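You operate a simulated robot arm through the tools that you are given. There is no shell and no other tool. Be economical: measure what you need, move in short steps, check, and stop when the job is done.

The job below is to be done with a simulated robot arm. You get a single attempt, and the scene is never put back.

Task
Put things in order on the blue-legged workbench top. At the end: the grey red-topped clay cylinder stands where the small silver block stood; the grey brick piece from the blue-legged workbench top stands where the silver red plug gauge stood; the grey yellow-banded clay ring stands where the grey brick piece stood; the small silver block from the blue-legged workbench top stands where the grey yellow-banded clay ring stood; the silver red plug gauge stands on top of the grey dark brick offcut (carton); whatever was shut is shut again. Leave all else as you found it, and nothing knocked over.
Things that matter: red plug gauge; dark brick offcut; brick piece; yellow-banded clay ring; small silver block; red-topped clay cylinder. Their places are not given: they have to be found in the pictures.

It is judged by the outcome, as a careful person would: the job done as asked, and still so three seconds after it is handed in. It fails if anything else is knocked over, pushed out of place, dropped, spilled or broken.

Robot
A 7-joint arm with a two-finger parallel gripper, fixed in place. Base frame: the origin is at the foot of the arm, x ahead of it, y to its left, z up; the work surface is at about z = 850. Units: mm, rad, N and s.
With the tool pointing down near the work surface it reaches from about 240 to 680 mm from the base axis. Its first joint turns from -1.152 to 1.152 rad. Payload 2.4 kg.
The TCP is the grasp point between the finger pads, 30 mm short of the fingertips. In the tool frame z runs along the fingers and y along their closing line. Largest opening 94 mm; finger width 28, thickness 10; the body of the gripper, 50 by 96 mm, starts 55 mm behind the TCP.
Orientation is told as [roll, pitch, yaw] about the base's x, y, z axes, in that order, counted from this pose: with the fingers straight down and closing along the base's y, the tool's x points along the base's -x, its y along +y and its z along -z.

Tools
- The arm moves only by the tool arm_command. Its argument "targets" is text: rows parted by semicolons, each of 7 numbers parted by spaces: the shift along the tool's x, y, z in units of 200 mm (1.0 is 200 mm), then the turn, a rotation vector about the tool's x, y, z in units of 90 degrees (1.0 is 90 degrees), then the finger opening in mm, from 0 to 94. In form: x y z rx ry rz hand; .... A call has 1 to 8 rows; each row is the pose to reach, as a shift and turn from the pose commanded when the call began, along the tool's axes at that moment. A call with a number of a shift or a turn outside -1 to 1 is refused whole. A row lasts 0.2 s, in which the tool goes at most 50 mm and 0.15 rad; a call with a longer step from one row to the next is refused whole, and so is a gripper value outside its range. Where a pose cannot be reached the arm comes as near as it can. A force on the tool above 40 N (or 10 N above the force at the start of the call, whichever is more), or a blocked arm, ends the call early, and 0.2 s more pass. The fingers move at their own pace (about 153 mm/s each) and stop on an object; they squeeze with about 28 N. The grip force told is the motor's: it shows also when the fingers shut on nothing. Time passes only in rows, and 0.2 s behind the last, so rows that repeat a pose let the fingers close. It gives the time, the measured TCP pose, the force on the tool (base axes), the opening and the grip force at its end, in the units of the frame above (readings bear some noise).
- Cameras (640 x 400 px; columns grow to the right, rows downward): "scene" is fixed at [52.7, 495.6, 1435]; the picture's right is [-0.50, -0.86, 0.00], its down [-0.57, 0.33, -0.75] and it looks along [0.65, -0.38, -0.66] (base axes); focal length 229 px, centre (320, 200). "wrist" rides on the gripper at [-37, 0, -58] in the tool frame; the picture's right is [0.00, -1.00, 0.00], its down [0.97, 0.00, -0.24] and it looks along [0.24, 0.00, 0.97] (tool axes); focal length 218 px, centre (320, 200).
- camera(camera): a new picture of that camera. It takes no simulated time.
- pixel_to_xyz(camera, pixels): for up to 12 pixels [column, row] of the newest picture of that camera ("zoom" is the newest enlarged one), the place [x, y, z] in the base frame of the surface seen there, good to about 2 mm. It takes no simulated time.
- inspect(camera, box): a new picture of the part [left, top, right, bottom] of that camera's present view, enlarged. It takes no simulated time.
- close_job(): hands the job in; it is judged then, once.

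Go step by step. Measure first, check grasps and placings, and put right what went wrong. The budget is 80 turns and 34 pictures, counting those below and the enlarged ones. Unless the task says otherwise, let go and move clear before handing in, and close with one line.

The tools are called by a JSON object that holds its "method" and its "body". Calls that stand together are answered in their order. arm_command: Moves the arm, as the interface text tells. Its arguments: {"type":"object","properties":{"targets":{"type":"string"}},"required":["targets"]} The other tools are called the same way: camera (camera) takes a picture; pixel_to_xyz (camera, pixels) gives the place of the surface under pixels of a picture; inspect (camera, box) takes an enlarged picture of a part of a camera's view; close_job () hands the job in.

At the start:

```text
t: 0.0
ee_pos: [320.5, -3.1, 1264.4]
orientation: [0.001, 0.0, 0.0]
wrist_force: [-0.2, 0.1, 1.0]
opening: 94.1
gripper_force: 0.0
```

scene: 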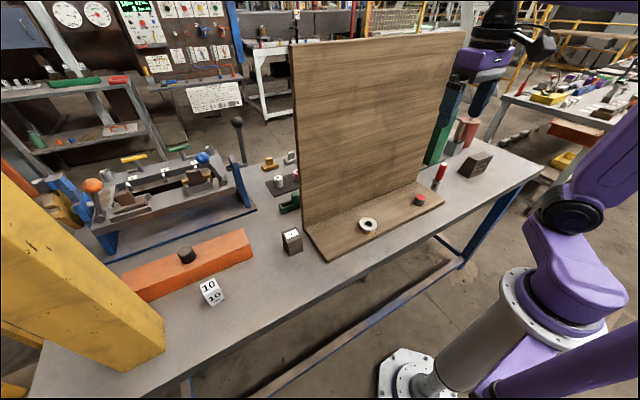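
wrist: 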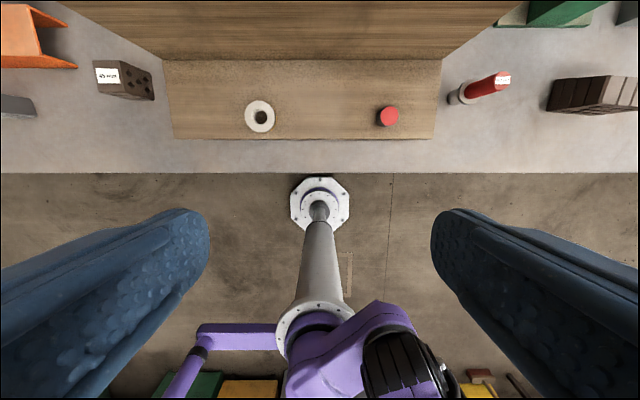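

The pictures show the ring (scene 368,225), red-topped cylinder (418,200), red plug gauge (438,176), and bricks at (292,240) and (475,165). I'll enlarge to identify each one.

{"method": "inspect", "body": {"camera": "scene", "box": [340, 130, 500, 240]}}

{"method": "inspect", "body": {"camera": "scene", "box": [160, 140, 340, 320]}}

{"method": "pixel_to_xyz", "body": {"camera": "wrist", "pixels": [[260, 103], [260, 129], [246, 116], [388, 116], [388, 107], [455, 96], [495, 82], [625, 95], [108, 75], [140, 88], [17, 106], [300, 155]]}}

{"method": "pixel_to_xyz", "body": {"camera": "scene", "pixels": [[208, 283], [213, 297], [292, 233], [291, 246], [368, 218], [419, 197], [440, 168], [434, 188], [475, 158], [185, 252], [292, 187], [280, 180]]}}

```text
3.64 times, centred on (420, 185) of scene
```

zoom: 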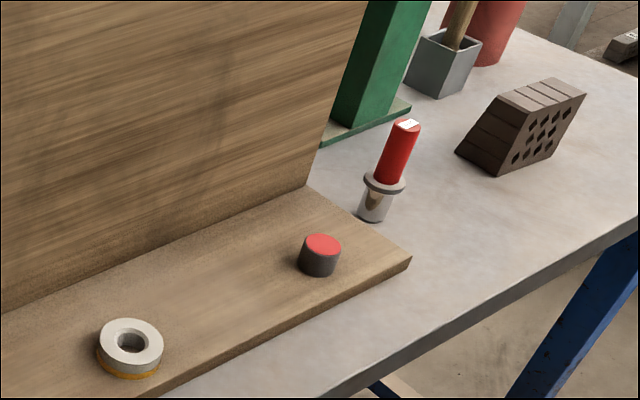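

```text
2.22 times, centred on (250, 230) of scene
```

zoom: 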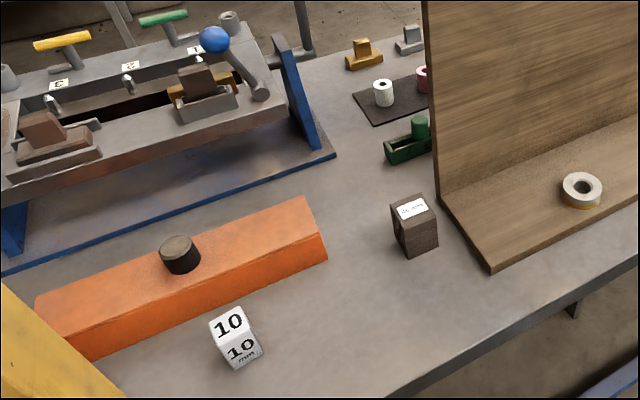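

```text
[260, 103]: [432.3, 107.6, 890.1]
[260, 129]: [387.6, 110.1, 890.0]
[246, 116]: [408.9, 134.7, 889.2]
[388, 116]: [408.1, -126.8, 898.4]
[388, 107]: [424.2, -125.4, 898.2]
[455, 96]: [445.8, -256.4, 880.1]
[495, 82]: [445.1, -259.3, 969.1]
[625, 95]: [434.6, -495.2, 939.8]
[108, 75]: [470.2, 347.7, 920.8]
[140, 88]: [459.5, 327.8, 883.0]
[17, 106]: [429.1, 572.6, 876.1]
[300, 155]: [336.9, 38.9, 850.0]
```

```text
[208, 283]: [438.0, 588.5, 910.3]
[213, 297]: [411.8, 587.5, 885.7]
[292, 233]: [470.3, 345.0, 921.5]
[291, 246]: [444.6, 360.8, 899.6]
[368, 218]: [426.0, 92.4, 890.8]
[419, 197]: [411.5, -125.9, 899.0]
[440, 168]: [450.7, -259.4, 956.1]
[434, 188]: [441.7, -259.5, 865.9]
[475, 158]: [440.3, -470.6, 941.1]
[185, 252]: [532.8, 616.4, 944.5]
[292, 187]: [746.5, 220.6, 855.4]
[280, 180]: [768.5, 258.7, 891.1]
```

The white "10" cube (scene 210,290) is at about (430,588), possibly the silver block. Two bricks could match the names, so I'll zoom in on them and move the wrist left for a better view.

{"method": "inspect", "body": {"camera": "scene", "box": [190, 215, 320, 315]}}

{"method": "inspect", "body": {"camera": "scene", "box": [430, 110, 510, 185]}}

{"method": "arm_command", "body": {"targets": "0 0.2 0 0 0 0 94; 0 0.4 0 0 0 0 94; 0 0.6 0 0 0 0 94; 0 0.8 0 0 0 0 94; 0 1 0 0 0 0 94"}}

```text
4.00 times, centred on (255, 265) of scene
```

zoom: 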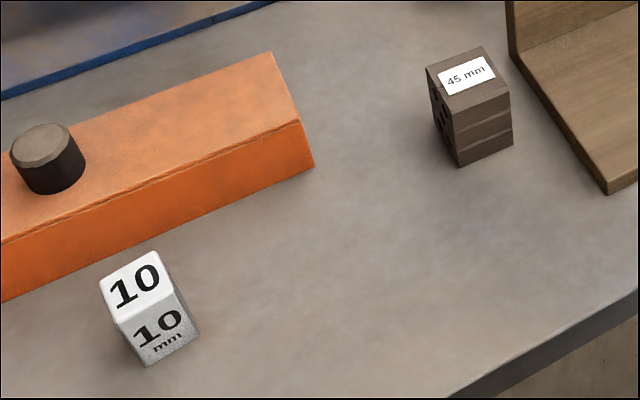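

```text
5.33 times, centred on (470, 148) of scene
```

zoom: 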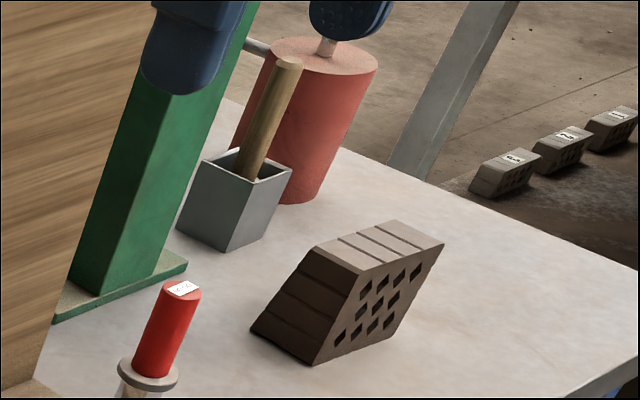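

```text
t: 1.2
ee_pos: [319.9, 197.7, 1266.4]
orientation: [-0.001, 0.0, 0.0]
wrist_force: [0.1, -0.2, -0.9]
opening: 93.8
gripper_force: 0.1
```

The brick piece is the "45 mm" labelled one and the dark offcut is the slanted one on the right. Now a wrist picture from the left side.

{"method": "camera", "body": {"camera": "wrist"}}

```text
27 pictures are left
```

wrist: 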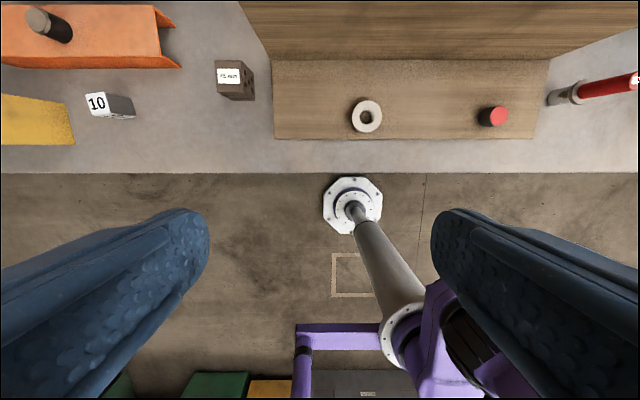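

The block is at (96,103) and the brick piece at (233,80). I'll measure corners, and the edge features.

{"method": "pixel_to_xyz", "body": {"camera": "wrist", "pixels": [[88, 95], [104, 94], [107, 112], [91, 114], [218, 64], [241, 63], [252, 65], [218, 82], [241, 83], [253, 97], [130, 110], [125, 65]]}}

{"method": "pixel_to_xyz", "body": {"camera": "wrist", "pixels": [[70, 120], [72, 142], [352, 116], [381, 116], [367, 101], [367, 132], [367, 116], [500, 108], [500, 125], [484, 120], [508, 115], [240, 95]]}}

{"method": "arm_command", "body": {"targets": "0 0.2 0.2 0 0 0 94; 0 0.4 0.4 0 0 0 94; 0 0.6 0.5 0 0 0 94; -0.1 0.8 0.5 0 0 0 94"}}

{"method": "camera", "body": {"camera": "wrist"}}

```text
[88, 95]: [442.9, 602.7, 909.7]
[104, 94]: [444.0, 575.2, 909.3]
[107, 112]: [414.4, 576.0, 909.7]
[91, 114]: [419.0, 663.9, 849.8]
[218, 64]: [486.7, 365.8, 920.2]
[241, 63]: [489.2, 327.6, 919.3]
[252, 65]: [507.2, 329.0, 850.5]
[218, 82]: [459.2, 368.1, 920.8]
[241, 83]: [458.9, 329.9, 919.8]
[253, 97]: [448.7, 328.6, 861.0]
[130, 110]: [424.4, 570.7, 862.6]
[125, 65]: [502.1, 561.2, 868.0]
```

```text
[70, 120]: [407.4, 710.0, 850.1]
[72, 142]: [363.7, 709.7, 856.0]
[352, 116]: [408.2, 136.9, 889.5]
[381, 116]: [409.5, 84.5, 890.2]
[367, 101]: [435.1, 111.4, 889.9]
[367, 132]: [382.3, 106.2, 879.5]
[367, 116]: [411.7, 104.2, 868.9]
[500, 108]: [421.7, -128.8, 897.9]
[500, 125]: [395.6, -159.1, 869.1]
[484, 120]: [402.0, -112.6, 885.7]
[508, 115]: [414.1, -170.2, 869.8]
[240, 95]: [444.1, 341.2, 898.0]
```

```text
refused: row 1 steps farther than a row can; nothing moved
```

```text
26 pictures are left
```

wrist: 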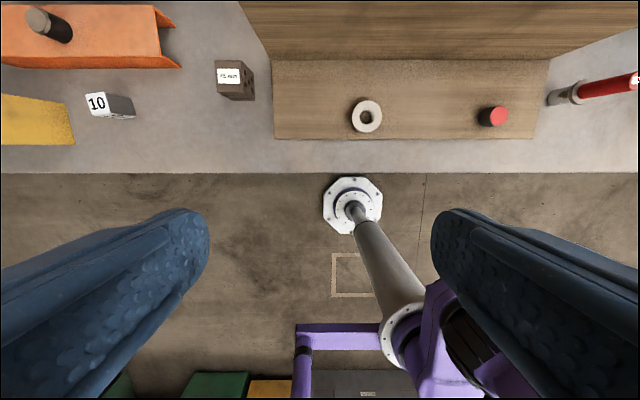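

The row limit is 50 mm in total. Ring, cylinder, block and brick are roughly measured, so next I'll go right to look at the gauge and offcut.

{"method": "arm_command", "body": {"targets": "0 -0.24 0 0 0 0 94; 0 -0.48 0 0 0 0 94; 0 -0.72 0 0 0 0 94; 0 -0.96 0 0 0 0 94"}}

{"method": "arm_command", "body": {"targets": "0 -0.24 0 0 0 0 94; 0 -0.48 0 0 0 0 94; 0 -0.72 0 0 0 0 94; 0 -0.96 0 0 0 0 94"}}

{"method": "arm_command", "body": {"targets": "-0.1 -0.2 0.1 0 0 0 94; -0.2 -0.4 0.2 0 0 0 94; -0.3 -0.6 0.3 0 0 0 94; -0.4 -0.8 0.4 0 0 0 94"}}

{"method": "camera", "body": {"camera": "wrist"}}

```text
t: 2.2
ee_pos: [320.6, 6.6, 1264.4]
orientation: [-0.001, -0.001, -0.001]
wrist_force: [-0.5, -0.3, 0.2]
opening: 94.0
gripper_force: 0.1
```

```text
t: 3.2
ee_pos: [319.9, -188.4, 1264.6]
orientation: [-0.001, 0.0, -0.001]
wrist_force: [0.2, -0.2, -0.5]
opening: 93.9
gripper_force: 0.1
```

```text
t: 4.2
ee_pos: [398.6, -346.3, 1186.0]
orientation: [-0.001, 0.0, -0.002]
wrist_force: [-0.7, 0.5, 0.5]
opening: 93.8
gripper_force: 0.1
```

```text
25 pictures are left
```

wrist: 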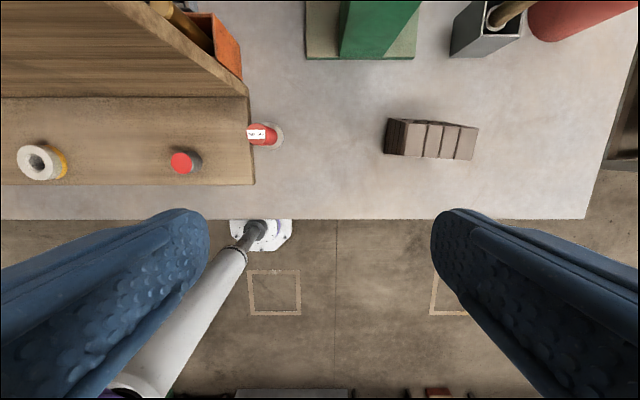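

The offcut shows its top from (404,120) to (478,160), with the gauge top at (258,134). I'll measure both and the panel clearance.

{"method": "pixel_to_xyz", "body": {"camera": "wrist", "pixels": [[408, 122], [476, 128], [472, 159], [404, 155], [440, 140], [388, 150], [258, 134], [249, 134], [270, 134], [282, 134], [258, 124], [258, 143]]}}

{"method": "pixel_to_xyz", "body": {"camera": "wrist", "pixels": [[100, 95], [100, 100], [100, 180], [235, 97], [252, 180], [180, 152], [180, 171], [172, 162], [190, 162], [198, 162], [215, 60], [306, 56]]}}

{"method": "inspect", "body": {"camera": "wrist", "box": [230, 90, 500, 190]}}

```text
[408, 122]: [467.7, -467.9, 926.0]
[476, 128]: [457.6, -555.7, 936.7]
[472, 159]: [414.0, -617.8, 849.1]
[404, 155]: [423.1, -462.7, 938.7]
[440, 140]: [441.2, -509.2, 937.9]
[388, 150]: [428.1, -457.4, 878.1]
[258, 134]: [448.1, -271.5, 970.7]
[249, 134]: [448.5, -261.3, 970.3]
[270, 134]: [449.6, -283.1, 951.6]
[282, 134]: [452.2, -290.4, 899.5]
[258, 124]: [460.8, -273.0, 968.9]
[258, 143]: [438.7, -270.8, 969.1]
```

```text
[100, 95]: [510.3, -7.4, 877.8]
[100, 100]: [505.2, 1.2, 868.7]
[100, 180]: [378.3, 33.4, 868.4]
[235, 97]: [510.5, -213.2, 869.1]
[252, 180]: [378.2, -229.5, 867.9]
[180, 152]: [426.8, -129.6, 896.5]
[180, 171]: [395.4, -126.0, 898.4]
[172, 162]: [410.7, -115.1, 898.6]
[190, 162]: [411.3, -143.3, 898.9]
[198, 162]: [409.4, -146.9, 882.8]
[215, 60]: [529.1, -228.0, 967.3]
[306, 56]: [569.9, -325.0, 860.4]
```

```text
2.37 times, centred on (365, 140) of wrist
```

zoom: 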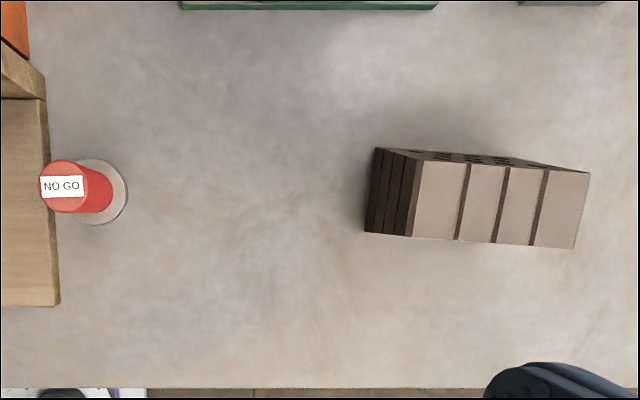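

Gauge axis is at about (449,-271.5), top 970; the offcut's top is centred near (441,-509) at z≈938. I'll go above the gauge and check.

{"method": "arm_command", "body": {"targets": "-0.061 0.094 0.169 0 0 0 94; -0.123 0.188 0.338 0 0 0 94; -0.184 0.282 0.507 0 0 0 94; -0.2455 0.376 0.676 0 0 0 94"}}

{"method": "camera", "body": {"camera": "wrist"}}

```text
t: 5.2
ee_pos: [448.1, -272.0, 1050.1]
orientation: [-0.001, -0.002, -0.002]
wrist_force: [0.4, -0.5, 0.6]
opening: 94.0
gripper_force: 0.1
```

```text
23 pictures are left
```

wrist: 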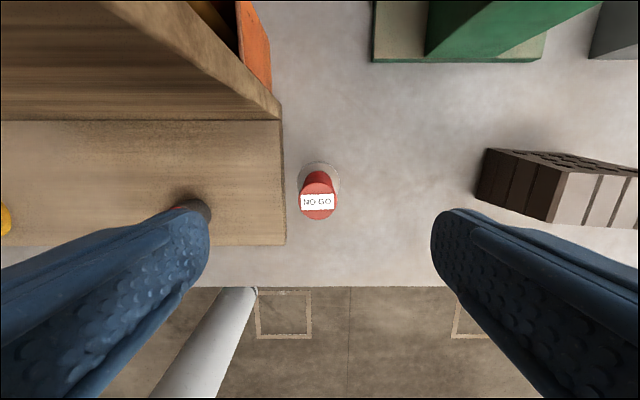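

The gauge's top (319,202) sits almost on the centre column; I'll check its edges and the flange.

{"method": "pixel_to_xyz", "body": {"camera": "wrist", "pixels": [[301, 202], [336, 202], [318, 186], [318, 217], [305, 166], [334, 168], [320, 165], [302, 185], [338, 185]]}}

```text
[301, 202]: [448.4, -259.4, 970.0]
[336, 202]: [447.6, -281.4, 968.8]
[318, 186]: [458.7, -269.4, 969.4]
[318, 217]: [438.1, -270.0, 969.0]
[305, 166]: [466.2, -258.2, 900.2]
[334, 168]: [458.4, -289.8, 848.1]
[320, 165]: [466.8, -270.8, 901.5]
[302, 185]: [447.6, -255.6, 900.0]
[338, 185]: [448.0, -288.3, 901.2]
```

The centre is (448,-270.5) with the flange at z≈900. I'll descend to TCP z=944 and close.

{"method": "arm_command", "body": {"targets": "0 0.005 0.2 0 0 0 94; 0 0.005 0.4 0 0 0 94; 0 0.005 0.53 0 0 0 94; 0 0.005 0.53 0 0 0 50; 0 0.005 0.53 0 0 0 10; 0 0.005 0.53 0 0 0 10; 0 0.005 0.53 0 0 0 10"}}

```text
t: 6.8
ee_pos: [449.3, -271.4, 944.3]
orientation: [-0.001, 0.0, 0.0]
wrist_force: [0.9, -0.1, -0.2]
opening: 25.3
gripper_force: 28.0
```

Gripped at 25 mm. I'll lift 120 mm and carry it towards the offcut.

{"method": "arm_command", "body": {"targets": "0 0 -0.2 0 0 0 10; 0 0 -0.4 0 0 0 10; 0 0 -0.6 0 0 0 10; 0 -0.2 -0.6 0 0 0 10; 0 -0.4 -0.6 0 0 0 10; 0.02 -0.6 -0.6 0 0 0 10; 0.04 -0.8 -0.6 0 0 0 10; 0.04 -0.98 -0.6 0 0 0 10"}}

{"method": "camera", "body": {"camera": "wrist"}}

```text
t: 8.6
ee_pos: [439.8, -467.6, 1062.4]
orientation: [0.0, 0.0, 0.001]
wrist_force: [0.2, 0.0, -1.4]
opening: 25.4
gripper_force: 28.2
```

```text
22 pictures are left
```

wrist: 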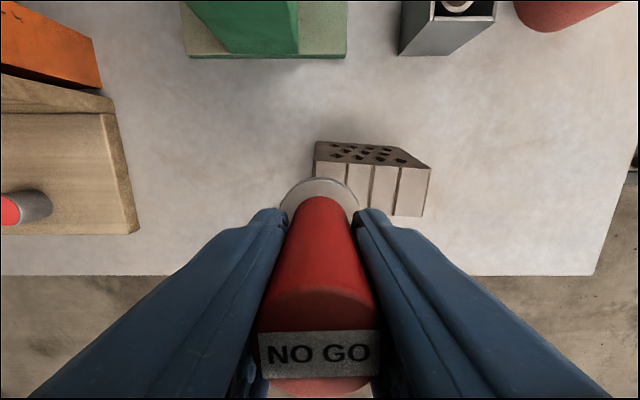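

{"method": "pixel_to_xyz", "body": {"camera": "wrist", "pixels": [[320, 163], [344, 165], [372, 190], [395, 180], [430, 170], [420, 213], [395, 214], [365, 168], [405, 190], [380, 205]]}}

{"method": "pixel_to_xyz", "body": {"camera": "scene", "pixels": [[462, 158], [470, 152], [485, 153], [490, 155], [478, 168], [470, 176]]}}

```text
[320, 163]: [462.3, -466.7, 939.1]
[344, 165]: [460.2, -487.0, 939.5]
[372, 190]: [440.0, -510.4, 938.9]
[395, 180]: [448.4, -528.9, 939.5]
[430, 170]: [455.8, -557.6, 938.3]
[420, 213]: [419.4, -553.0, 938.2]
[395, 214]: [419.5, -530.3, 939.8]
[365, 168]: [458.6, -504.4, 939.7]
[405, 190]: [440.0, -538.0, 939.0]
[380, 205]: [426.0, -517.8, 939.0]
```

```text
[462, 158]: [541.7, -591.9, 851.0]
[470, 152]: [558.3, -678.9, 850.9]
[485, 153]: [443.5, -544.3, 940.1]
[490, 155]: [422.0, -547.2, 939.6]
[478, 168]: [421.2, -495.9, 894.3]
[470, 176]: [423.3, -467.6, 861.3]
```

The top is flat at z≈939, y -465..-556, x 418..463. I'll move to (440,-505) and lower until just touching.

{"method": "arm_command", "body": {"targets": "0.005 -0.1925 0 0 0 0 10; 0.005 -0.1925 0.1 0 0 0 10; 0.005 -0.1925 0.14 0 0 0 10; 0.005 -0.1925 0.15 0 0 0 10; 0.005 -0.1925 0.15 0 0 0 10"}}

```text
t: 9.8
ee_pos: [440.3, -505.8, 1034.1]
orientation: [0.0, 0.001, 0.0]
wrist_force: [-0.2, 0.7, -0.8]
opening: 25.2
gripper_force: 28.2
```

No contact yet, so I'll lower in tiny steps.

{"method": "arm_command", "body": {"targets": "0 0 0.004 0 0 0 10; 0 0 0.006 0 0 0 10; 0 0 0.006 0 0 0 10"}}

{"method": "inspect", "body": {"camera": "scene", "box": [430, 100, 510, 180]}}

```text
t: 10.6
ee_pos: [438.7, -504.5, 1033.8]
orientation: [-0.001, -0.002, 0.001]
wrist_force: [-1.1, 0.6, 9.9]
opening: 25.4
gripper_force: 27.8
```

```text
5.00 times, centred on (470, 140) of scene
```

zoom: 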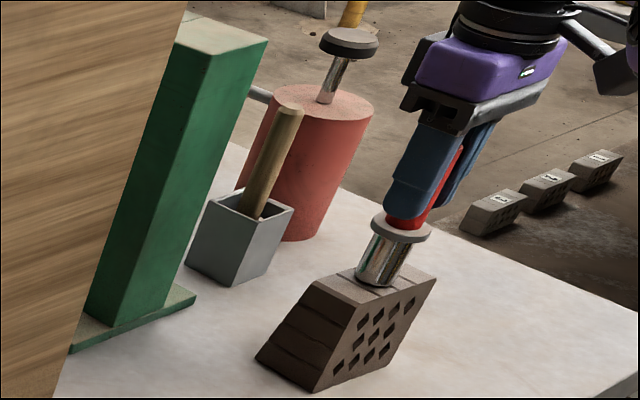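

Contact force of 9.9 N shows it is seated. I'll release a little, open, then rise straight up.

{"method": "arm_command", "body": {"targets": "0 0 0 0 0 0 30; 0 0 0 0 0 0 50; 0 0 0 0 0 0 80; 0 0 -0.1 0 0 0 80; 0 0 -0.3 0 0 0 80; 0 0 -0.5 0 0 0 80"}}

{"method": "inspect", "body": {"camera": "scene", "box": [430, 100, 510, 180]}}

```text
t: 12.0
ee_pos: [438.1, -501.8, 1101.3]
orientation: [0.001, 0.0, 0.0]
wrist_force: [-1.3, 0.4, 0.5]
opening: 79.9
gripper_force: 0.0
out of reach, approached as far as the arm can: row 6
```

```text
5.00 times, centred on (470, 140) of scene
```

zoom: 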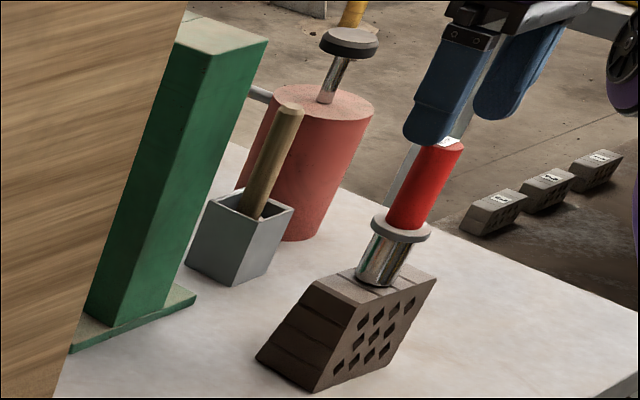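

The gauge stands on the offcut. The tips clear it (1071 vs 1060), so I'll retreat towards the base in -x and +y, then on to the left.

{"method": "arm_command", "body": {"targets": "0.2 0 0 0 0 0 80; 0.4 0.1 0 0 0 0 80; 0.4 0.3 0 0 0 0 80; 0.4 0.5 0 0 0 0 80; 0.4 0.7 0 0 0 0 94; 0.4 0.9 0 0 0 0 94"}}

```text
t: 13.4
ee_pos: [357.7, -322.9, 1101.9]
orientation: [0.002, 0.001, -0.001]
wrist_force: [-0.4, -0.2, 0.8]
opening: 93.9
gripper_force: 0.1
```

Clear. Moving left to the brick piece along x≈358.

{"method": "arm_command", "body": {"targets": "0 0.24 0 0 0 0 94; 0 0.48 0 0 0 0 94; 0 0.72 0 0 0 0 94; 0 0.96 0 0 0 0 94"}}

{"method": "arm_command", "body": {"targets": "0 0.24 0 0 0 0 94; 0 0.48 0 0 0 0 94; 0 0.72 0 0 0 0 94; 0 0.96 0 0 0 0 94"}}

{"method": "arm_command", "body": {"targets": "0 0.24 0 0 0 0 94; 0 0.48 0 0 0 0 94; 0 0.72 0 0 0 0 94; -0.2 0.83 0 0 0 0 94; -0.4 0.9 0 0 0 0 94; -0.5 0.96 0 0 0 0 94"}}

{"method": "camera", "body": {"camera": "wrist"}}

```text
t: 14.4
ee_pos: [359.1, -130.9, 1100.4]
orientation: [-0.001, 0.0, 0.001]
wrist_force: [0.4, -0.1, 1.0]
opening: 94.0
gripper_force: 0.0
```

```text
t: 15.4
ee_pos: [358.4, 60.2, 1100.4]
orientation: [-0.003, -0.001, -0.001]
wrist_force: [-0.2, 0.1, -0.4]
opening: 93.7
gripper_force: 0.1
```

```text
t: 16.8
ee_pos: [458.8, 254.3, 1102.1]
orientation: [-0.001, -0.001, 0.0]
wrist_force: [0.0, -0.4, -0.3]
opening: 94.0
gripper_force: 0.1
```

```text
19 pictures are left
```

wrist: 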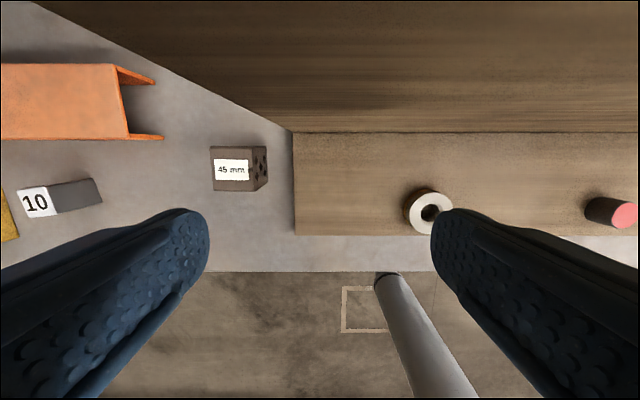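

Brick top is at (212-252,147-192); measuring its corners, the panel edge, and the orange beam.

{"method": "pixel_to_xyz", "body": {"camera": "wrist", "pixels": [[212, 150], [250, 150], [250, 188], [216, 190], [266, 165], [293, 134], [293, 200], [160, 137], [100, 139], [232, 170]]}}

{"method": "pixel_to_xyz", "body": {"camera": "wrist", "pixels": [[20, 192], [44, 188], [48, 212], [25, 215], [98, 180], [100, 203], [8, 205], [14, 238], [4, 190], [230, 192], [150, 80], [295, 125]]}}

```text
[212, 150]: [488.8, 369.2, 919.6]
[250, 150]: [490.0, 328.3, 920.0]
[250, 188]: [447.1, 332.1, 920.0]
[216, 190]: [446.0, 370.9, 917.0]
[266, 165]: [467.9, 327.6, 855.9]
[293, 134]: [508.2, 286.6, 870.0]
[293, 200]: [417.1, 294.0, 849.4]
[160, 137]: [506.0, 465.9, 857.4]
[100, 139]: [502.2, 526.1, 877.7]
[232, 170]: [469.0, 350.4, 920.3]
```

```text
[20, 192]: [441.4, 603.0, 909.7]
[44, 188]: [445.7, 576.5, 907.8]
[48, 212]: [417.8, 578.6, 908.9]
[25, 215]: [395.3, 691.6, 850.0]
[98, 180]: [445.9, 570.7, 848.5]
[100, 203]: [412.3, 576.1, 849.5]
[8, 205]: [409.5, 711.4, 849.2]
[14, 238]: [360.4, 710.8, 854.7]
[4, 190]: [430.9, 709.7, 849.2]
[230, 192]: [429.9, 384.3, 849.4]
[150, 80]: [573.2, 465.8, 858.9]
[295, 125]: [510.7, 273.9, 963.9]
```

The brick top spans x 446-491 and y 328-370, z 920. I'll move over (468.5,349.5), descend to z=902 and close.

{"method": "arm_command", "body": {"targets": "-0.02 0.24 0 0 0 0 94; -0.05 0.48 0 0 0 0 94; -0.05 0.48 0.24 0 0 0 94; -0.05 0.48 0.48 0 0 0 94; -0.05 0.48 0.72 0 0 0 94; -0.05 0.48 0.92 0 0 0 94; -0.05 0.48 0.995 0 0 0 94"}}

{"method": "arm_command", "body": {"targets": "0 0 0 0 0 0 60; 0 0 0 0 0 0 25; 0 0 0 0 0 0 25; 0 0 0 0 0 0 25"}}

```text
t: 18.4
ee_pos: [468.3, 348.6, 900.8]
orientation: [0.001, 0.0, 0.0]
wrist_force: [0.1, 0.7, 0.1]
opening: 93.9
gripper_force: 0.1
```

```text
t: 19.4
ee_pos: [469.3, 349.1, 901.0]
orientation: [-0.001, -0.001, 0.001]
wrist_force: [-0.1, 0.5, 0.0]
opening: 48.9
gripper_force: 28.3
```

Gripped. Lifting, drawing back to x≈360 and carrying right.

{"method": "arm_command", "body": {"targets": "0 0 -0.2 0 0 0 25; 0 0 -0.4 0 0 0 25; 0 0 -0.65 0 0 0 25; 0.24 0 -0.65 0 0 0 25; 0.45 -0.1 -0.65 0 0 0 25; 0.45 -0.34 -0.65 0 0 0 25; 0.45 -0.58 -0.65 0 0 0 25; 0.45 -0.82 -0.65 0 0 0 25"}}

{"method": "arm_command", "body": {"targets": "0 -0.24 0 0 0 0 25; 0 -0.48 0 0 0 0 25; 0 -0.72 0 0 0 0 25; 0 -0.96 0 0 0 0 25"}}

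{"method": "arm_command", "body": {"targets": "0 -0.24 0 0 0 0 25; 0 -0.48 0 0 0 0 25; 0 -0.72 0 0 0 0 25; 0 -0.96 0 0 0 0 25"}}

{"method": "camera", "body": {"camera": "wrist"}}

```text
t: 21.2
ee_pos: [378.9, 184.9, 1032.7]
orientation: [0.0, 0.0, -0.001]
wrist_force: [-0.1, 0.1, -2.3]
opening: 49.3
gripper_force: 28.0
```

```text
t: 22.2
ee_pos: [378.0, -7.4, 1031.9]
orientation: [0.001, 0.002, 0.001]
wrist_force: [0.3, -0.3, -0.8]
opening: 49.1
gripper_force: 28.0
```

```text
t: 23.2
ee_pos: [379.2, -199.8, 1031.0]
orientation: [-0.001, 0.0, -0.001]
wrist_force: [0.8, 0.4, -1.9]
opening: 49.4
gripper_force: 28.0
```

```text
18 pictures are left
```

wrist: 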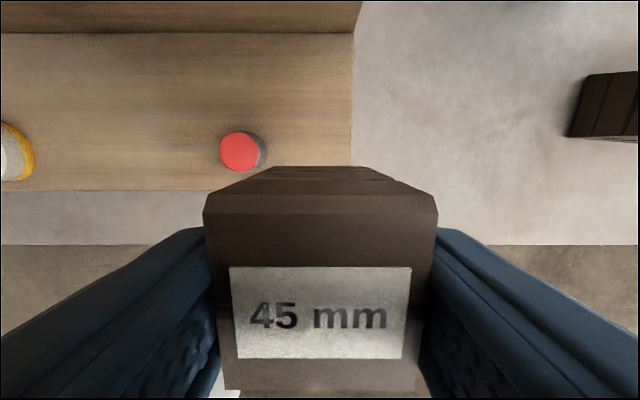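

Brick held square. Moving over the gauge's old spot (448.5,-270.5) and lowering to 2 mm above.

{"method": "arm_command", "body": {"targets": "-0.1 -0.2 0 0 0 0 25; -0.22 -0.36 0 0 0 0 25; -0.3505 -0.3595 0 0 0 0 25; -0.3505 -0.3595 0.24 0 0 0 25; -0.3505 -0.3595 0.44 0 0 0 25; -0.3505 -0.3595 0.6 0 0 0 25; -0.3505 -0.3595 0.64 0 0 0 25; -0.3505 -0.3595 0.645 0 0 0 25"}}

{"method": "arm_command", "body": {"targets": "0 0 0.003 0 0 0 25; 0 0 0.006 0 0 0 25; 0 0 0.008 0 0 0 25"}}

```text
t: 25.0
ee_pos: [447.8, -270.8, 902.6]
orientation: [-0.001, 0.0, 0.0]
wrist_force: [-0.8, -0.1, -2.0]
opening: 49.1
gripper_force: 28.1
```

```text
t: 25.8
ee_pos: [447.6, -272.2, 902.4]
orientation: [-0.001, 0.0, -0.001]
wrist_force: [0.7, 0.0, -2.1]
opening: 49.0
gripper_force: 28.2
```

No contact yet; a bit lower.

{"method": "arm_command", "body": {"targets": "0 0 0.003 0 0 0 25; 0 0 0.006 0 0 0 25; 0 0 0.009 0 0 0 25; 0 0 0.009 0 0 0 25"}}

{"method": "inspect", "body": {"camera": "scene", "box": [390, 130, 480, 220]}}

```text
t: 26.8
ee_pos: [449.2, -271.6, 901.0]
orientation: [-0.002, -0.002, 0.0]
wrist_force: [-6.2, 2.9, 21.1]
opening: 49.0
gripper_force: 28.1
```

```text
4.44 times, centred on (435, 175) of scene
```

zoom: 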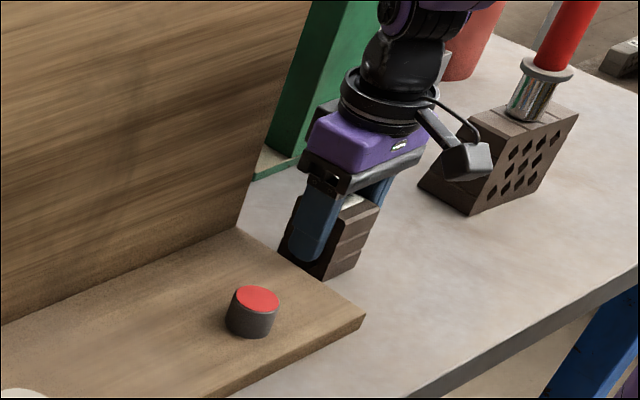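

Seated (21 N). Releasing and rising.

{"method": "arm_command", "body": {"targets": "0 0 -0.005 0 0 0 52; 0 0 -0.005 0 0 0 75; 0 0 -0.005 0 0 0 75; 0 0 -0.15 0 0 0 75; 0 0 -0.38 0 0 0 75; 0 0 -0.6 0 0 0 90; 0.2 0.1 -0.6 0 0 0 90; 0.4 0.2 -0.6 0 0 0 90"}}

{"method": "arm_command", "body": {"targets": "0 0.24 0 0 0 0 94; 0 0.48 0 0 0 0 94; 0 0.72 0 0 0 0 94; 0 0.96 0 0 0 0 94"}}

{"method": "arm_command", "body": {"targets": "0 0.24 0 0 0 0 94; 0 0.48 0 0 0 0 94; 0 0.72 0 0 0 0 94"}}

{"method": "camera", "body": {"camera": "wrist"}}

{"method": "camera", "body": {"camera": "scene"}}

```text
t: 28.6
ee_pos: [368.9, -231.3, 1020.7]
orientation: [0.0, 0.0, 0.0]
wrist_force: [-0.2, -0.8, 0.2]
opening: 90.1
gripper_force: 0.1
```

```text
t: 29.6
ee_pos: [369.1, -39.5, 1019.5]
orientation: [0.0, 0.001, 0.0]
wrist_force: [-0.8, 0.3, -0.8]
opening: 93.8
gripper_force: 0.0
```

```text
t: 30.4
ee_pos: [368.2, 105.0, 1019.5]
orientation: [0.0, 0.001, -0.002]
wrist_force: [-0.9, -0.2, 0.2]
opening: 93.8
gripper_force: 0.1
```

```text
16 pictures are left
```

wrist: 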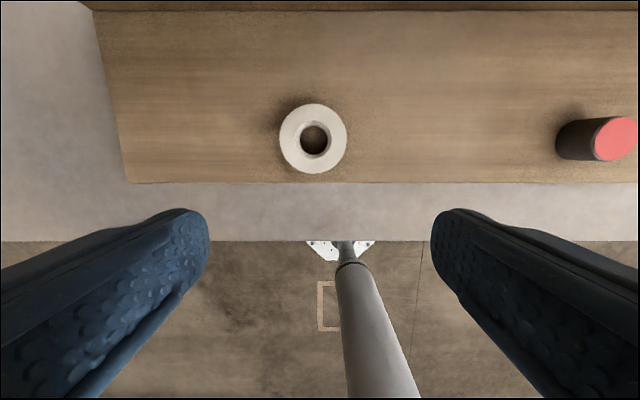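

```text
15 pictures are left
```

scene: 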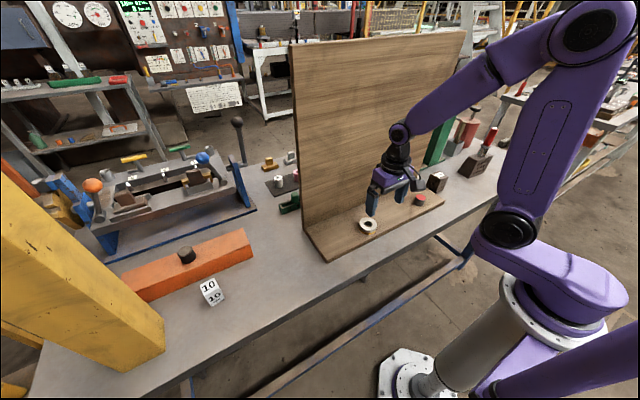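

The brick stands at the gauge's old spot. The ring is at (313,138); measuring its edges.

{"method": "pixel_to_xyz", "body": {"camera": "wrist", "pixels": [[281, 138], [345, 138], [313, 106], [313, 171], [290, 115], [336, 161], [290, 161], [336, 115], [105, 100], [560, 140]]}}

{"method": "pixel_to_xyz", "body": {"camera": "scene", "pixels": [[436, 177], [441, 180], [432, 182], [436, 190]]}}

```text
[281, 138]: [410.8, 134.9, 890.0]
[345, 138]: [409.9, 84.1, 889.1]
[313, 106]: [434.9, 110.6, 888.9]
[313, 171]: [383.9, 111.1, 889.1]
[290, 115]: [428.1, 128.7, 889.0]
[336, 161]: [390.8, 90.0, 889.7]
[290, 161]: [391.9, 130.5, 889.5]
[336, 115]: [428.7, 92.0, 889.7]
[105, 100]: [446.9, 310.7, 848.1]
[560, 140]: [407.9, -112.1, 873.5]
```

```text
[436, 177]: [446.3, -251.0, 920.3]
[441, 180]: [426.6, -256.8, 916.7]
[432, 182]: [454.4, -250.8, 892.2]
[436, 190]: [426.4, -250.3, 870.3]
```

Ring centre (409.5,110.3), diameter ≈51, z 868-890. Descending to z=901 and closing.

{"method": "arm_command", "body": {"targets": "-0.205 0.024 0 0 0 0 94; -0.205 0.024 0.24 0 0 0 94; -0.205 0.024 0.45 0 0 0 94; -0.205 0.024 0.57 0 0 0 94; -0.205 0.024 0.59 0 0 0 94; -0.205 0.024 0.59 0 0 0 60; -0.205 0.024 0.59 0 0 0 35; -0.205 0.024 0.59 0 0 0 35"}}

{"method": "arm_command", "body": {"targets": "0 0 0 0 0 0 35; 0 0 -0.1 0 0 0 35; 0 0 -0.3 0 0 0 35; 0 0 -0.5 0 0 0 35"}}

{"method": "camera", "body": {"camera": "wrist"}}

```text
t: 32.2
ee_pos: [409.8, 109.0, 902.4]
orientation: [0.001, 0.0, -0.001]
wrist_force: [-0.3, -0.4, -0.4]
opening: 57.5
gripper_force: 27.8
```

```text
t: 33.2
ee_pos: [410.3, 110.1, 1002.8]
orientation: [0.0, 0.0, 0.0]
wrist_force: [-0.1, 0.3, -1.8]
opening: 57.7
gripper_force: 28.2
```

```text
14 pictures are left
```

wrist: 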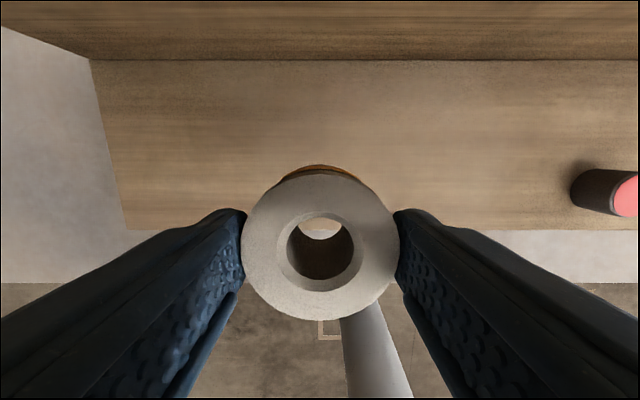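

Ring held level. Carrying it to the brick's old spot (468.5,349.5).

{"method": "arm_command", "body": {"targets": "0 0.24 0 0 0 0 35; 0 0.48 0 0 0 0 35; 0 0.72 0 0 0 0 35; 0 0.96 0 0 0 0 35"}}

{"method": "arm_command", "body": {"targets": "0 0.236 0 0 0 0 35; -0.2 0.236 0 0 0 0 35; -0.295 0.236 0.1 0 0 0 35; -0.295 0.236 0.3 0 0 0 35; -0.295 0.236 0.5 0 0 0 35; -0.295 0.236 0.57 0 0 0 35; -0.295 0.236 0.585 0 0 0 35"}}

{"method": "arm_command", "body": {"targets": "0 0 0.003 0 0 0 35; 0 0 0.006 0 0 0 35; 0 0 0.009 0 0 0 35; 0 0 0.009 0 0 0 35"}}

```text
t: 34.2
ee_pos: [409.7, 301.5, 1001.9]
orientation: [0.001, 0.0, -0.002]
wrist_force: [-0.5, -0.6, -1.6]
opening: 57.6
gripper_force: 28.1
```

```text
t: 35.6
ee_pos: [471.5, 349.5, 894.8]
orientation: [0.006, -0.009, 0.0]
wrist_force: [0.3, 1.2, 4.8]
opening: 57.7
gripper_force: 27.8
stopped in row 7: the force on the tool passed its limit (the readings are from after the stop); the commanded pose is now the measured one
```

```text
t: 36.6
ee_pos: [470.7, 349.4, 893.5]
orientation: [0.007, -0.01, 0.001]
wrist_force: [-5.7, -5.3, 38.3]
opening: 57.7
gripper_force: 28.6
```

Contact came about 10 mm early (894 vs expected 884), so I'll look before doing anything.

{"method": "inspect", "body": {"camera": "scene", "box": [220, 160, 360, 280]}}

{"method": "camera", "body": {"camera": "wrist"}}

```text
3.33 times, centred on (290, 220) of scene
```

zoom: 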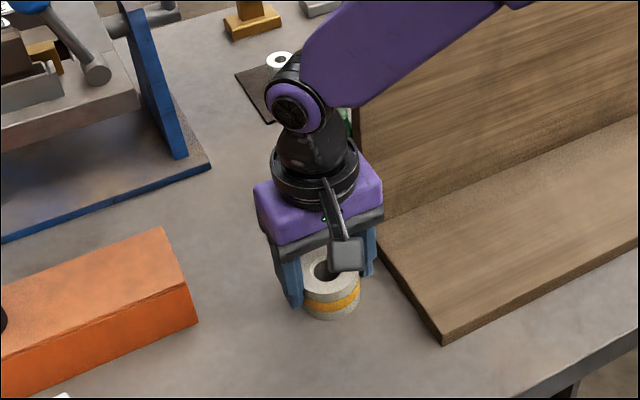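

```text
12 pictures are left
```

wrist: 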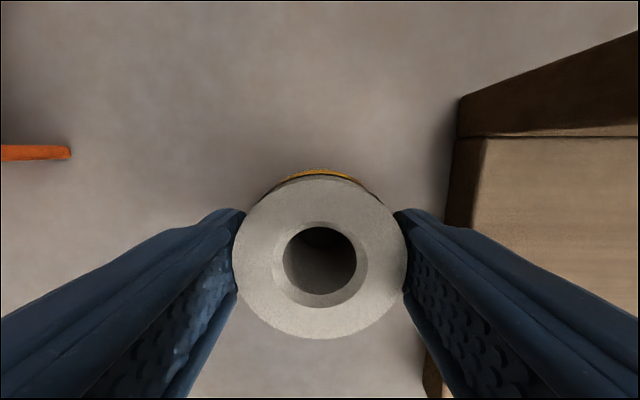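

The ring is taller than it appeared, with the band at mid-height, so it may have stood in a recess in the board. I'll measure the ring's top now.

{"method": "pixel_to_xyz", "body": {"camera": "wrist", "pixels": [[265, 270], [375, 270], [320, 190], [320, 325], [285, 177], [350, 100]]}}

{"method": "pixel_to_xyz", "body": {"camera": "zoom", "pixels": [[320, 245], [320, 255], [330, 320]]}}

{"method": "pixel_to_xyz", "body": {"camera": "scene", "pixels": [[292, 243], [292, 249], [292, 254], [368, 225], [372, 228]]}}

{"method": "inspect", "body": {"camera": "scene", "box": [320, 170, 440, 260]}}

```text
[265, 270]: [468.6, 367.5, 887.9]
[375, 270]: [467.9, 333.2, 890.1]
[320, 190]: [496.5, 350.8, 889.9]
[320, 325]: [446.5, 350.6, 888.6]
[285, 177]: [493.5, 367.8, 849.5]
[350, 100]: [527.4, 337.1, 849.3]
```

```text
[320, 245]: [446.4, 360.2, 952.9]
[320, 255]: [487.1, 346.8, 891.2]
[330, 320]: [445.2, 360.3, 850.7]
```

```text
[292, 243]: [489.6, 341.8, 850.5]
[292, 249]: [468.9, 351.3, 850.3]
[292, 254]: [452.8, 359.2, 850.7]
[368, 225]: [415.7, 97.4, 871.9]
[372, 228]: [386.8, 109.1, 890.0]
```

```text
4.44 times, centred on (380, 215) of scene
```

zoom: 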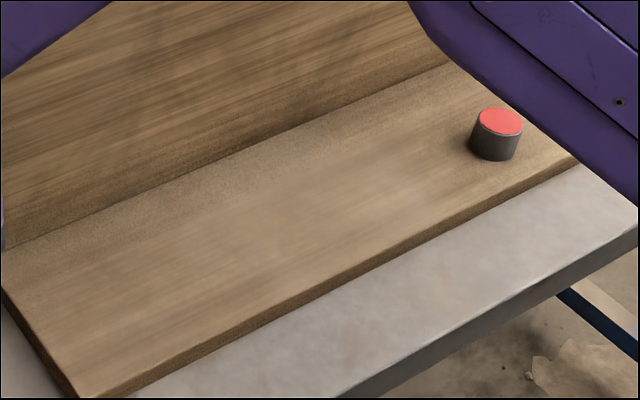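

No recess is visible. The numbers agree if the ring is about 39 mm tall with its bottom at z=850 all along, and it slid up 8 mm in the fingers. I'll ease off 2 mm, correct x by 2.5 mm and the tiny tilt, settle and release.

{"method": "arm_command", "body": {"targets": "0 0 -0.01 0.004 0.006 0 35; 0.0125 0 -0.01 0.004 0.006 0 35; 0.0125 0 -0.004 0.004 0.006 0 35; 0.0125 0 -0.004 0.004 0.006 0 35"}}

```text
t: 37.6
ee_pos: [469.5, 349.0, 895.4]
orientation: [0.002, -0.001, -0.001]
wrist_force: [7.2, 0.4, 23.8]
opening: 57.7
gripper_force: 28.4
```

In contact and level. Releasing and rising.

{"method": "arm_command", "body": {"targets": "0 0 0 0 0 0 62; 0 0 0 0 0 0 85; 0 0 0 0 0 0 85; 0 0 -0.1 0 0 0 85; 0 0 -0.3 0 0 0 85; 0.1 0 -0.5 0 0 0 94; 0.3 0.1 -0.5 0 0 0 94; 0.3 0.3 -0.5 0 0 0 94"}}

{"method": "camera", "body": {"camera": "wrist"}}

```text
t: 39.4
ee_pos: [408.3, 410.0, 993.2]
orientation: [-0.002, 0.004, -0.003]
wrist_force: [0.7, 0.7, -0.3]
opening: 94.2
gripper_force: 0.0
```

```text
10 pictures are left
```

wrist: 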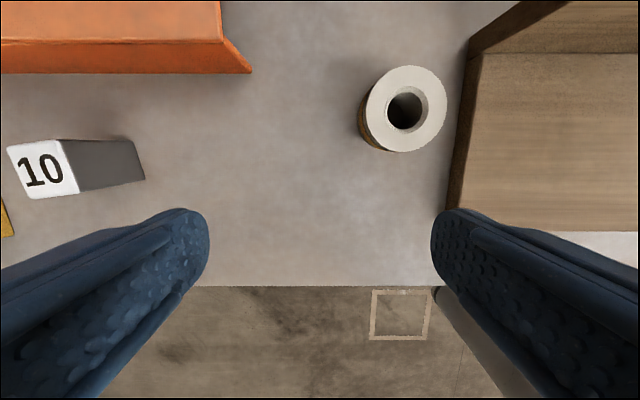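

The ring stands upright at (403,108). Measuring it and the block's corners.

{"method": "pixel_to_xyz", "body": {"camera": "wrist", "pixels": [[370, 108], [444, 108], [405, 68], [405, 149], [10, 150], [60, 142], [75, 192], [30, 197], [132, 142], [143, 178], [240, 72], [3, 215]]}}

```text
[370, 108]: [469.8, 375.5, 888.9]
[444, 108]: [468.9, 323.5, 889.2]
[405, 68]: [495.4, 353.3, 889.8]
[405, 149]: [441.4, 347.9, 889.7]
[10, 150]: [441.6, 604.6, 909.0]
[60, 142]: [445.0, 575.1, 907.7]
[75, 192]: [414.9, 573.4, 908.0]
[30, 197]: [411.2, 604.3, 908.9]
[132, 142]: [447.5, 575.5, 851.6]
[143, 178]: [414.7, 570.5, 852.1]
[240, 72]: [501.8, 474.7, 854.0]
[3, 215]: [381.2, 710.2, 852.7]
```

The ring is at (469,350), upright. The block centre is (428.5,589), beyond straight-down reach, so I'll tilt the tool 30° outward about y and move over it.

{"method": "arm_command", "body": {"targets": "0 0 -0.06 0 -0.084 0 94; 0 0.1 -0.1 0 -0.167 0 94; 0 0.2 -0.1 0 -0.25 0 94; 0 0.35 -0.1 0 -0.333 0 94; 0 0.55 -0.1 0 -0.333 0 94; 0 0.75 -0.1 0 -0.333 0 94; 0 0.895 -0.1 0 -0.333 0 94; 0 0.895 -0.1 0 -0.333 0 94"}}

{"method": "camera", "body": {"camera": "wrist"}}

```text
t: 41.2
ee_pos: [409.5, 589.4, 1013.4]
orientation: [-0.001, -0.521, 0.001]
wrist_force: [0.1, 0.8, -0.5]
opening: 93.8
gripper_force: 0.1
```

```text
9 pictures are left
```

wrist: 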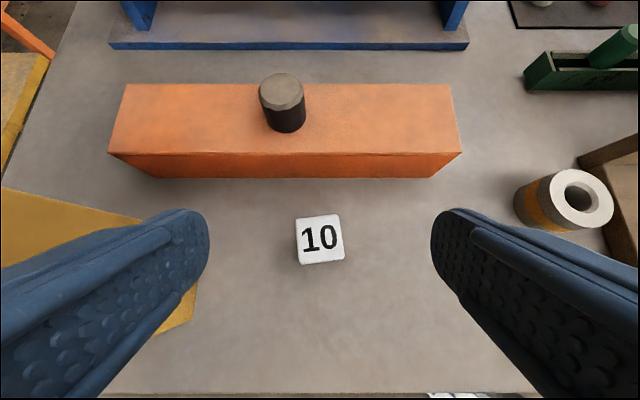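

Reached. The block is centred at (320,240); I'll measure it and the yellow part on the left.

{"method": "pixel_to_xyz", "body": {"camera": "wrist", "pixels": [[297, 219], [337, 216], [342, 257], [302, 262], [150, 225], [185, 310], [60, 220], [285, 155], [320, 175], [319, 238]]}}

```text
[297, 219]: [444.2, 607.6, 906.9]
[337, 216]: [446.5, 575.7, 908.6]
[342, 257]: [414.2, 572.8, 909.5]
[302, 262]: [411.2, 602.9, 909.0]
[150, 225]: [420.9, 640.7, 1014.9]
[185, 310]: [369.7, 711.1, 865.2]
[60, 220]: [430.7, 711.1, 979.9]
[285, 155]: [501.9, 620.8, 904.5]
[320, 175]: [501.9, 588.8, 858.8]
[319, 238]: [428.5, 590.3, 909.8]
```

Clear all around (post at y=711, beam at x=502). Descending vertically to TCP (429,589.7,894) with the tilt kept.

{"method": "arm_command", "body": {"targets": "-0.0853 0.005 0.0493 0 0 0 94; 0.0147 0.005 0.2225 0 0 0 94; 0.1147 0.005 0.3957 0 0 0 94; 0.18 0.005 0.509 0 0 0 94; 0.2137 0.005 0.567 0 0 0 94; 0.2137 0.005 0.567 0 0 0 94"}}

{"method": "arm_command", "body": {"targets": "0 0 0 0 0 0 60; 0 0 0 0 0 0 30; 0 0 0 0 0 0 15; 0 0 0 0 0 0 15; 0 0 0 0 0 0 15"}}

```text
t: 42.6
ee_pos: [427.1, 590.4, 893.7]
orientation: [0.0, -0.521, -0.001]
wrist_force: [0.0, -0.3, 0.1]
opening: 93.8
gripper_force: 0.0
```

```text
t: 43.8
ee_pos: [428.3, 591.0, 894.0]
orientation: [-0.002, -0.52, 0.001]
wrist_force: [0.6, 0.2, 1.3]
opening: 40.2
gripper_force: 27.4
```

Gripped. Lifting straight up and checking.

{"method": "arm_command", "body": {"targets": "-0.05 0 -0.0866 0 0 0 15; -0.15 0 -0.2598 0 0 0 15; -0.25 0 -0.433 0 0 0 15; -0.33 0 -0.5716 0 0 0 15"}}

{"method": "camera", "body": {"camera": "wrist"}}

```text
t: 44.8
ee_pos: [428.6, 589.3, 1025.1]
orientation: [-0.003, -0.521, 0.001]
wrist_force: [0.4, -1.0, -2.1]
opening: 40.2
gripper_force: 28.1
```

```text
8 pictures are left
```

wrist: 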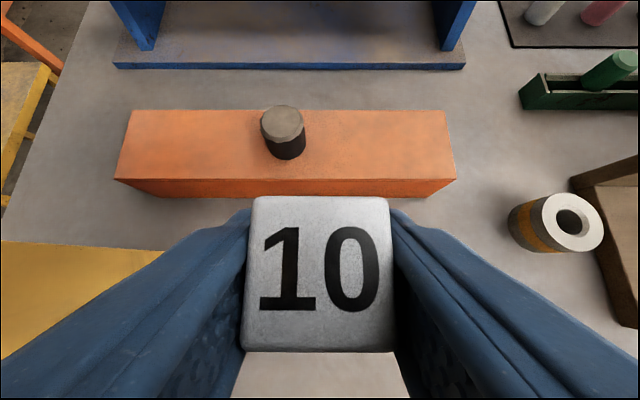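

Block held squarely. Carrying it to the ring's old spot (409.5,110.3).

{"method": "arm_command", "body": {"targets": "0.0866 -0.2 -0.05 0 0 0 15; 0.0866 -0.44 -0.05 0 0 0 15; 0.0866 -0.68 -0.05 0 0 0 15; 0.0866 -0.92 -0.05 0 0 0 15"}}

{"method": "arm_command", "body": {"targets": "0 -0.24 0 0 0 0 15; 0 -0.48 0 0 0 0 15; 0 -0.72 0 0 0 0 15; 0 -0.96 0 0 0 0 15"}}

{"method": "arm_command", "body": {"targets": "0 -0.24 0 0 0 0 15; 0 -0.48 0 0 0 0 15; 0 -0.517 0 0 0 0 15; 0 -0.517 0 0 0 0 15"}}

{"method": "inspect", "body": {"camera": "scene", "box": [310, 120, 450, 240]}}

```text
t: 45.8
ee_pos: [407.8, 408.0, 1027.6]
orientation: [0.0, -0.52, 0.0]
wrist_force: [0.3, -0.4, -2.7]
opening: 40.3
gripper_force: 27.3
```

```text
t: 46.8
ee_pos: [408.7, 213.7, 1027.2]
orientation: [-0.002, -0.521, 0.0]
wrist_force: [0.5, -0.4, -2.1]
opening: 40.1
gripper_force: 28.2
```

```text
t: 47.8
ee_pos: [409.9, 111.1, 1026.7]
orientation: [-0.002, -0.522, 0.001]
wrist_force: [-0.8, 0.2, -2.4]
opening: 40.3
gripper_force: 27.5
```

```text
3.33 times, centred on (380, 180) of scene
```

zoom: 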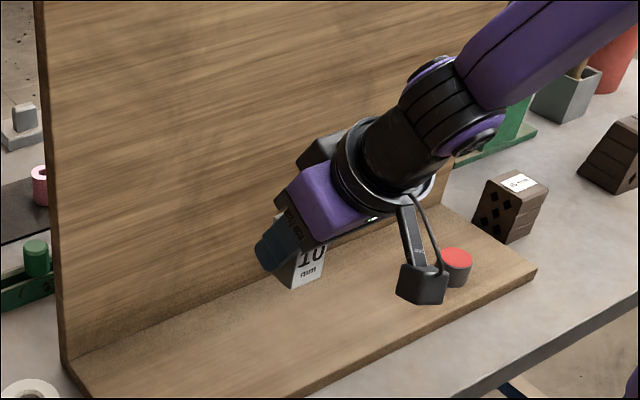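

The black box on the wrist hangs near the red cylinder in view; I'll measure where it is before lowering.

{"method": "pixel_to_xyz", "body": {"camera": "zoom", "pixels": [[420, 285], [402, 300], [440, 300], [432, 272], [405, 270], [300, 280], [270, 260], [312, 258], [295, 288]]}}

```text
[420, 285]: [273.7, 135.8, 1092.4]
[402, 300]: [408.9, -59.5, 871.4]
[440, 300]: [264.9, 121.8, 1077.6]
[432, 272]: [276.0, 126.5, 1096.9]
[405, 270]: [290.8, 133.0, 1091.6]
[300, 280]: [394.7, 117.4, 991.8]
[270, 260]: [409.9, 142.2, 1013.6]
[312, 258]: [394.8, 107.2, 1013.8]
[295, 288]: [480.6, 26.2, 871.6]
```

The box is high (z≈1085) and off the bench front, so it's clear. Lowering 106 mm, then feeling for contact.

{"method": "arm_command", "body": {"targets": "0.1 0 0.1732 0 0 0 15; 0.2 0 0.3464 0 0 0 15; 0.265 0 0.459 0 0 0 15; 0.265 0 0.459 0 0 0 15"}}

{"method": "arm_command", "body": {"targets": "0.005 0 0.0087 0 0 0 15; 0.01 0 0.0173 0 0 0 15; 0.015 0 0.026 0 0 0 15; 0.02 0 0.0346 0 0 0 15; 0.02 0 0.0346 0 0 0 15"}}

```text
t: 48.8
ee_pos: [409.1, 110.2, 919.3]
orientation: [-0.002, -0.522, -0.002]
wrist_force: [-0.1, -0.2, -2.9]
opening: 40.2
gripper_force: 28.5
```

```text
t: 50.0
ee_pos: [408.8, 110.1, 912.5]
orientation: [-0.002, -0.521, -0.001]
wrist_force: [0.5, 0.3, -3.1]
opening: 40.1
gripper_force: 28.2
```

Still no contact at 912.5; continuing in small steps.

{"method": "arm_command", "body": {"targets": "0.0025 0 0.0043 0 0 0 15; 0.005 0 0.0087 0 0 0 15; 0.0075 0 0.013 0 0 0 15; 0.0075 0 0.013 0 0 0 15"}}

```text
t: 51.0
ee_pos: [406.9, 110.6, 909.4]
orientation: [-0.003, -0.52, 0.001]
wrist_force: [0.5, -0.2, -1.9]
opening: 40.2
gripper_force: 27.7
```

No contact at what would be z≈865, which fits the ring's real base being lower. Continuing gently.

{"method": "arm_command", "body": {"targets": "0.005 0 0.0087 0 0 0 15; 0.01 0 0.0173 0 0 0 15; 0.015 0 0.026 0 0 0 15; 0.015 0 0.026 0 0 0 15"}}

{"method": "inspect", "body": {"camera": "scene", "box": [310, 150, 430, 250]}}

```text
t: 52.0
ee_pos: [407.8, 110.9, 902.0]
orientation: [-0.001, -0.519, -0.002]
wrist_force: [-0.5, 0.6, -3.8]
opening: 40.2
gripper_force: 28.4
```

```text
4.00 times, centred on (370, 200) of scene
```

zoom: 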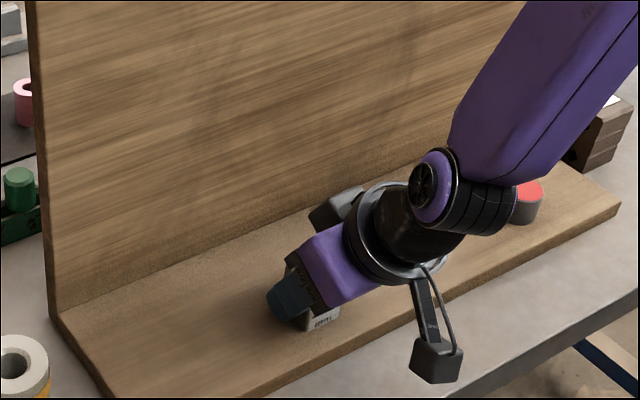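

The block passes into the drawn board, so the real support is lower, near z=850, as it was for the ring. Continuing down to contact.

{"method": "arm_command", "body": {"targets": "0.005 0 0.0087 0 0 0 15; 0.01 0 0.0173 0 0 0 15; 0.015 0 0.026 0 0 0 15; 0.0175 0 0.0303 0 0 0 15; 0.0175 0 0.0303 0 0 0 15"}}

{"method": "arm_command", "body": {"targets": "0.0013 0 0.0022 0 0 0 15; 0.0025 0 0.0043 0 0 0 15; 0.0038 0 0.0065 0 0 0 15; 0.0038 0 0.0065 0 0 0 15"}}

```text
t: 53.2
ee_pos: [408.0, 110.7, 896.5]
orientation: [-0.001, -0.522, 0.0]
wrist_force: [0.1, -0.5, -3.3]
opening: 40.5
gripper_force: 28.0
```

```text
t: 54.2
ee_pos: [406.6, 110.5, 893.0]
orientation: [-0.002, -0.521, 0.0]
wrist_force: [0.2, 0.0, -3.0]
opening: 40.3
gripper_force: 28.1
```

Not touching yet; continuing by 1 mm steps with a 1 mm x correction.

{"method": "arm_command", "body": {"targets": "-0.0018 0 0.0068 0 0 0 15; 0.0007 0 0.0112 0 0 0 15; 0.0032 0 0.0155 0 0 0 15; 0.0032 0 0.0155 0 0 0 15"}}

```text
t: 55.2
ee_pos: [409.1, 111.5, 893.7]
orientation: [0.0, -0.525, -0.002]
wrist_force: [-3.2, -0.6, 20.7]
opening: 40.2
gripper_force: 28.0
```

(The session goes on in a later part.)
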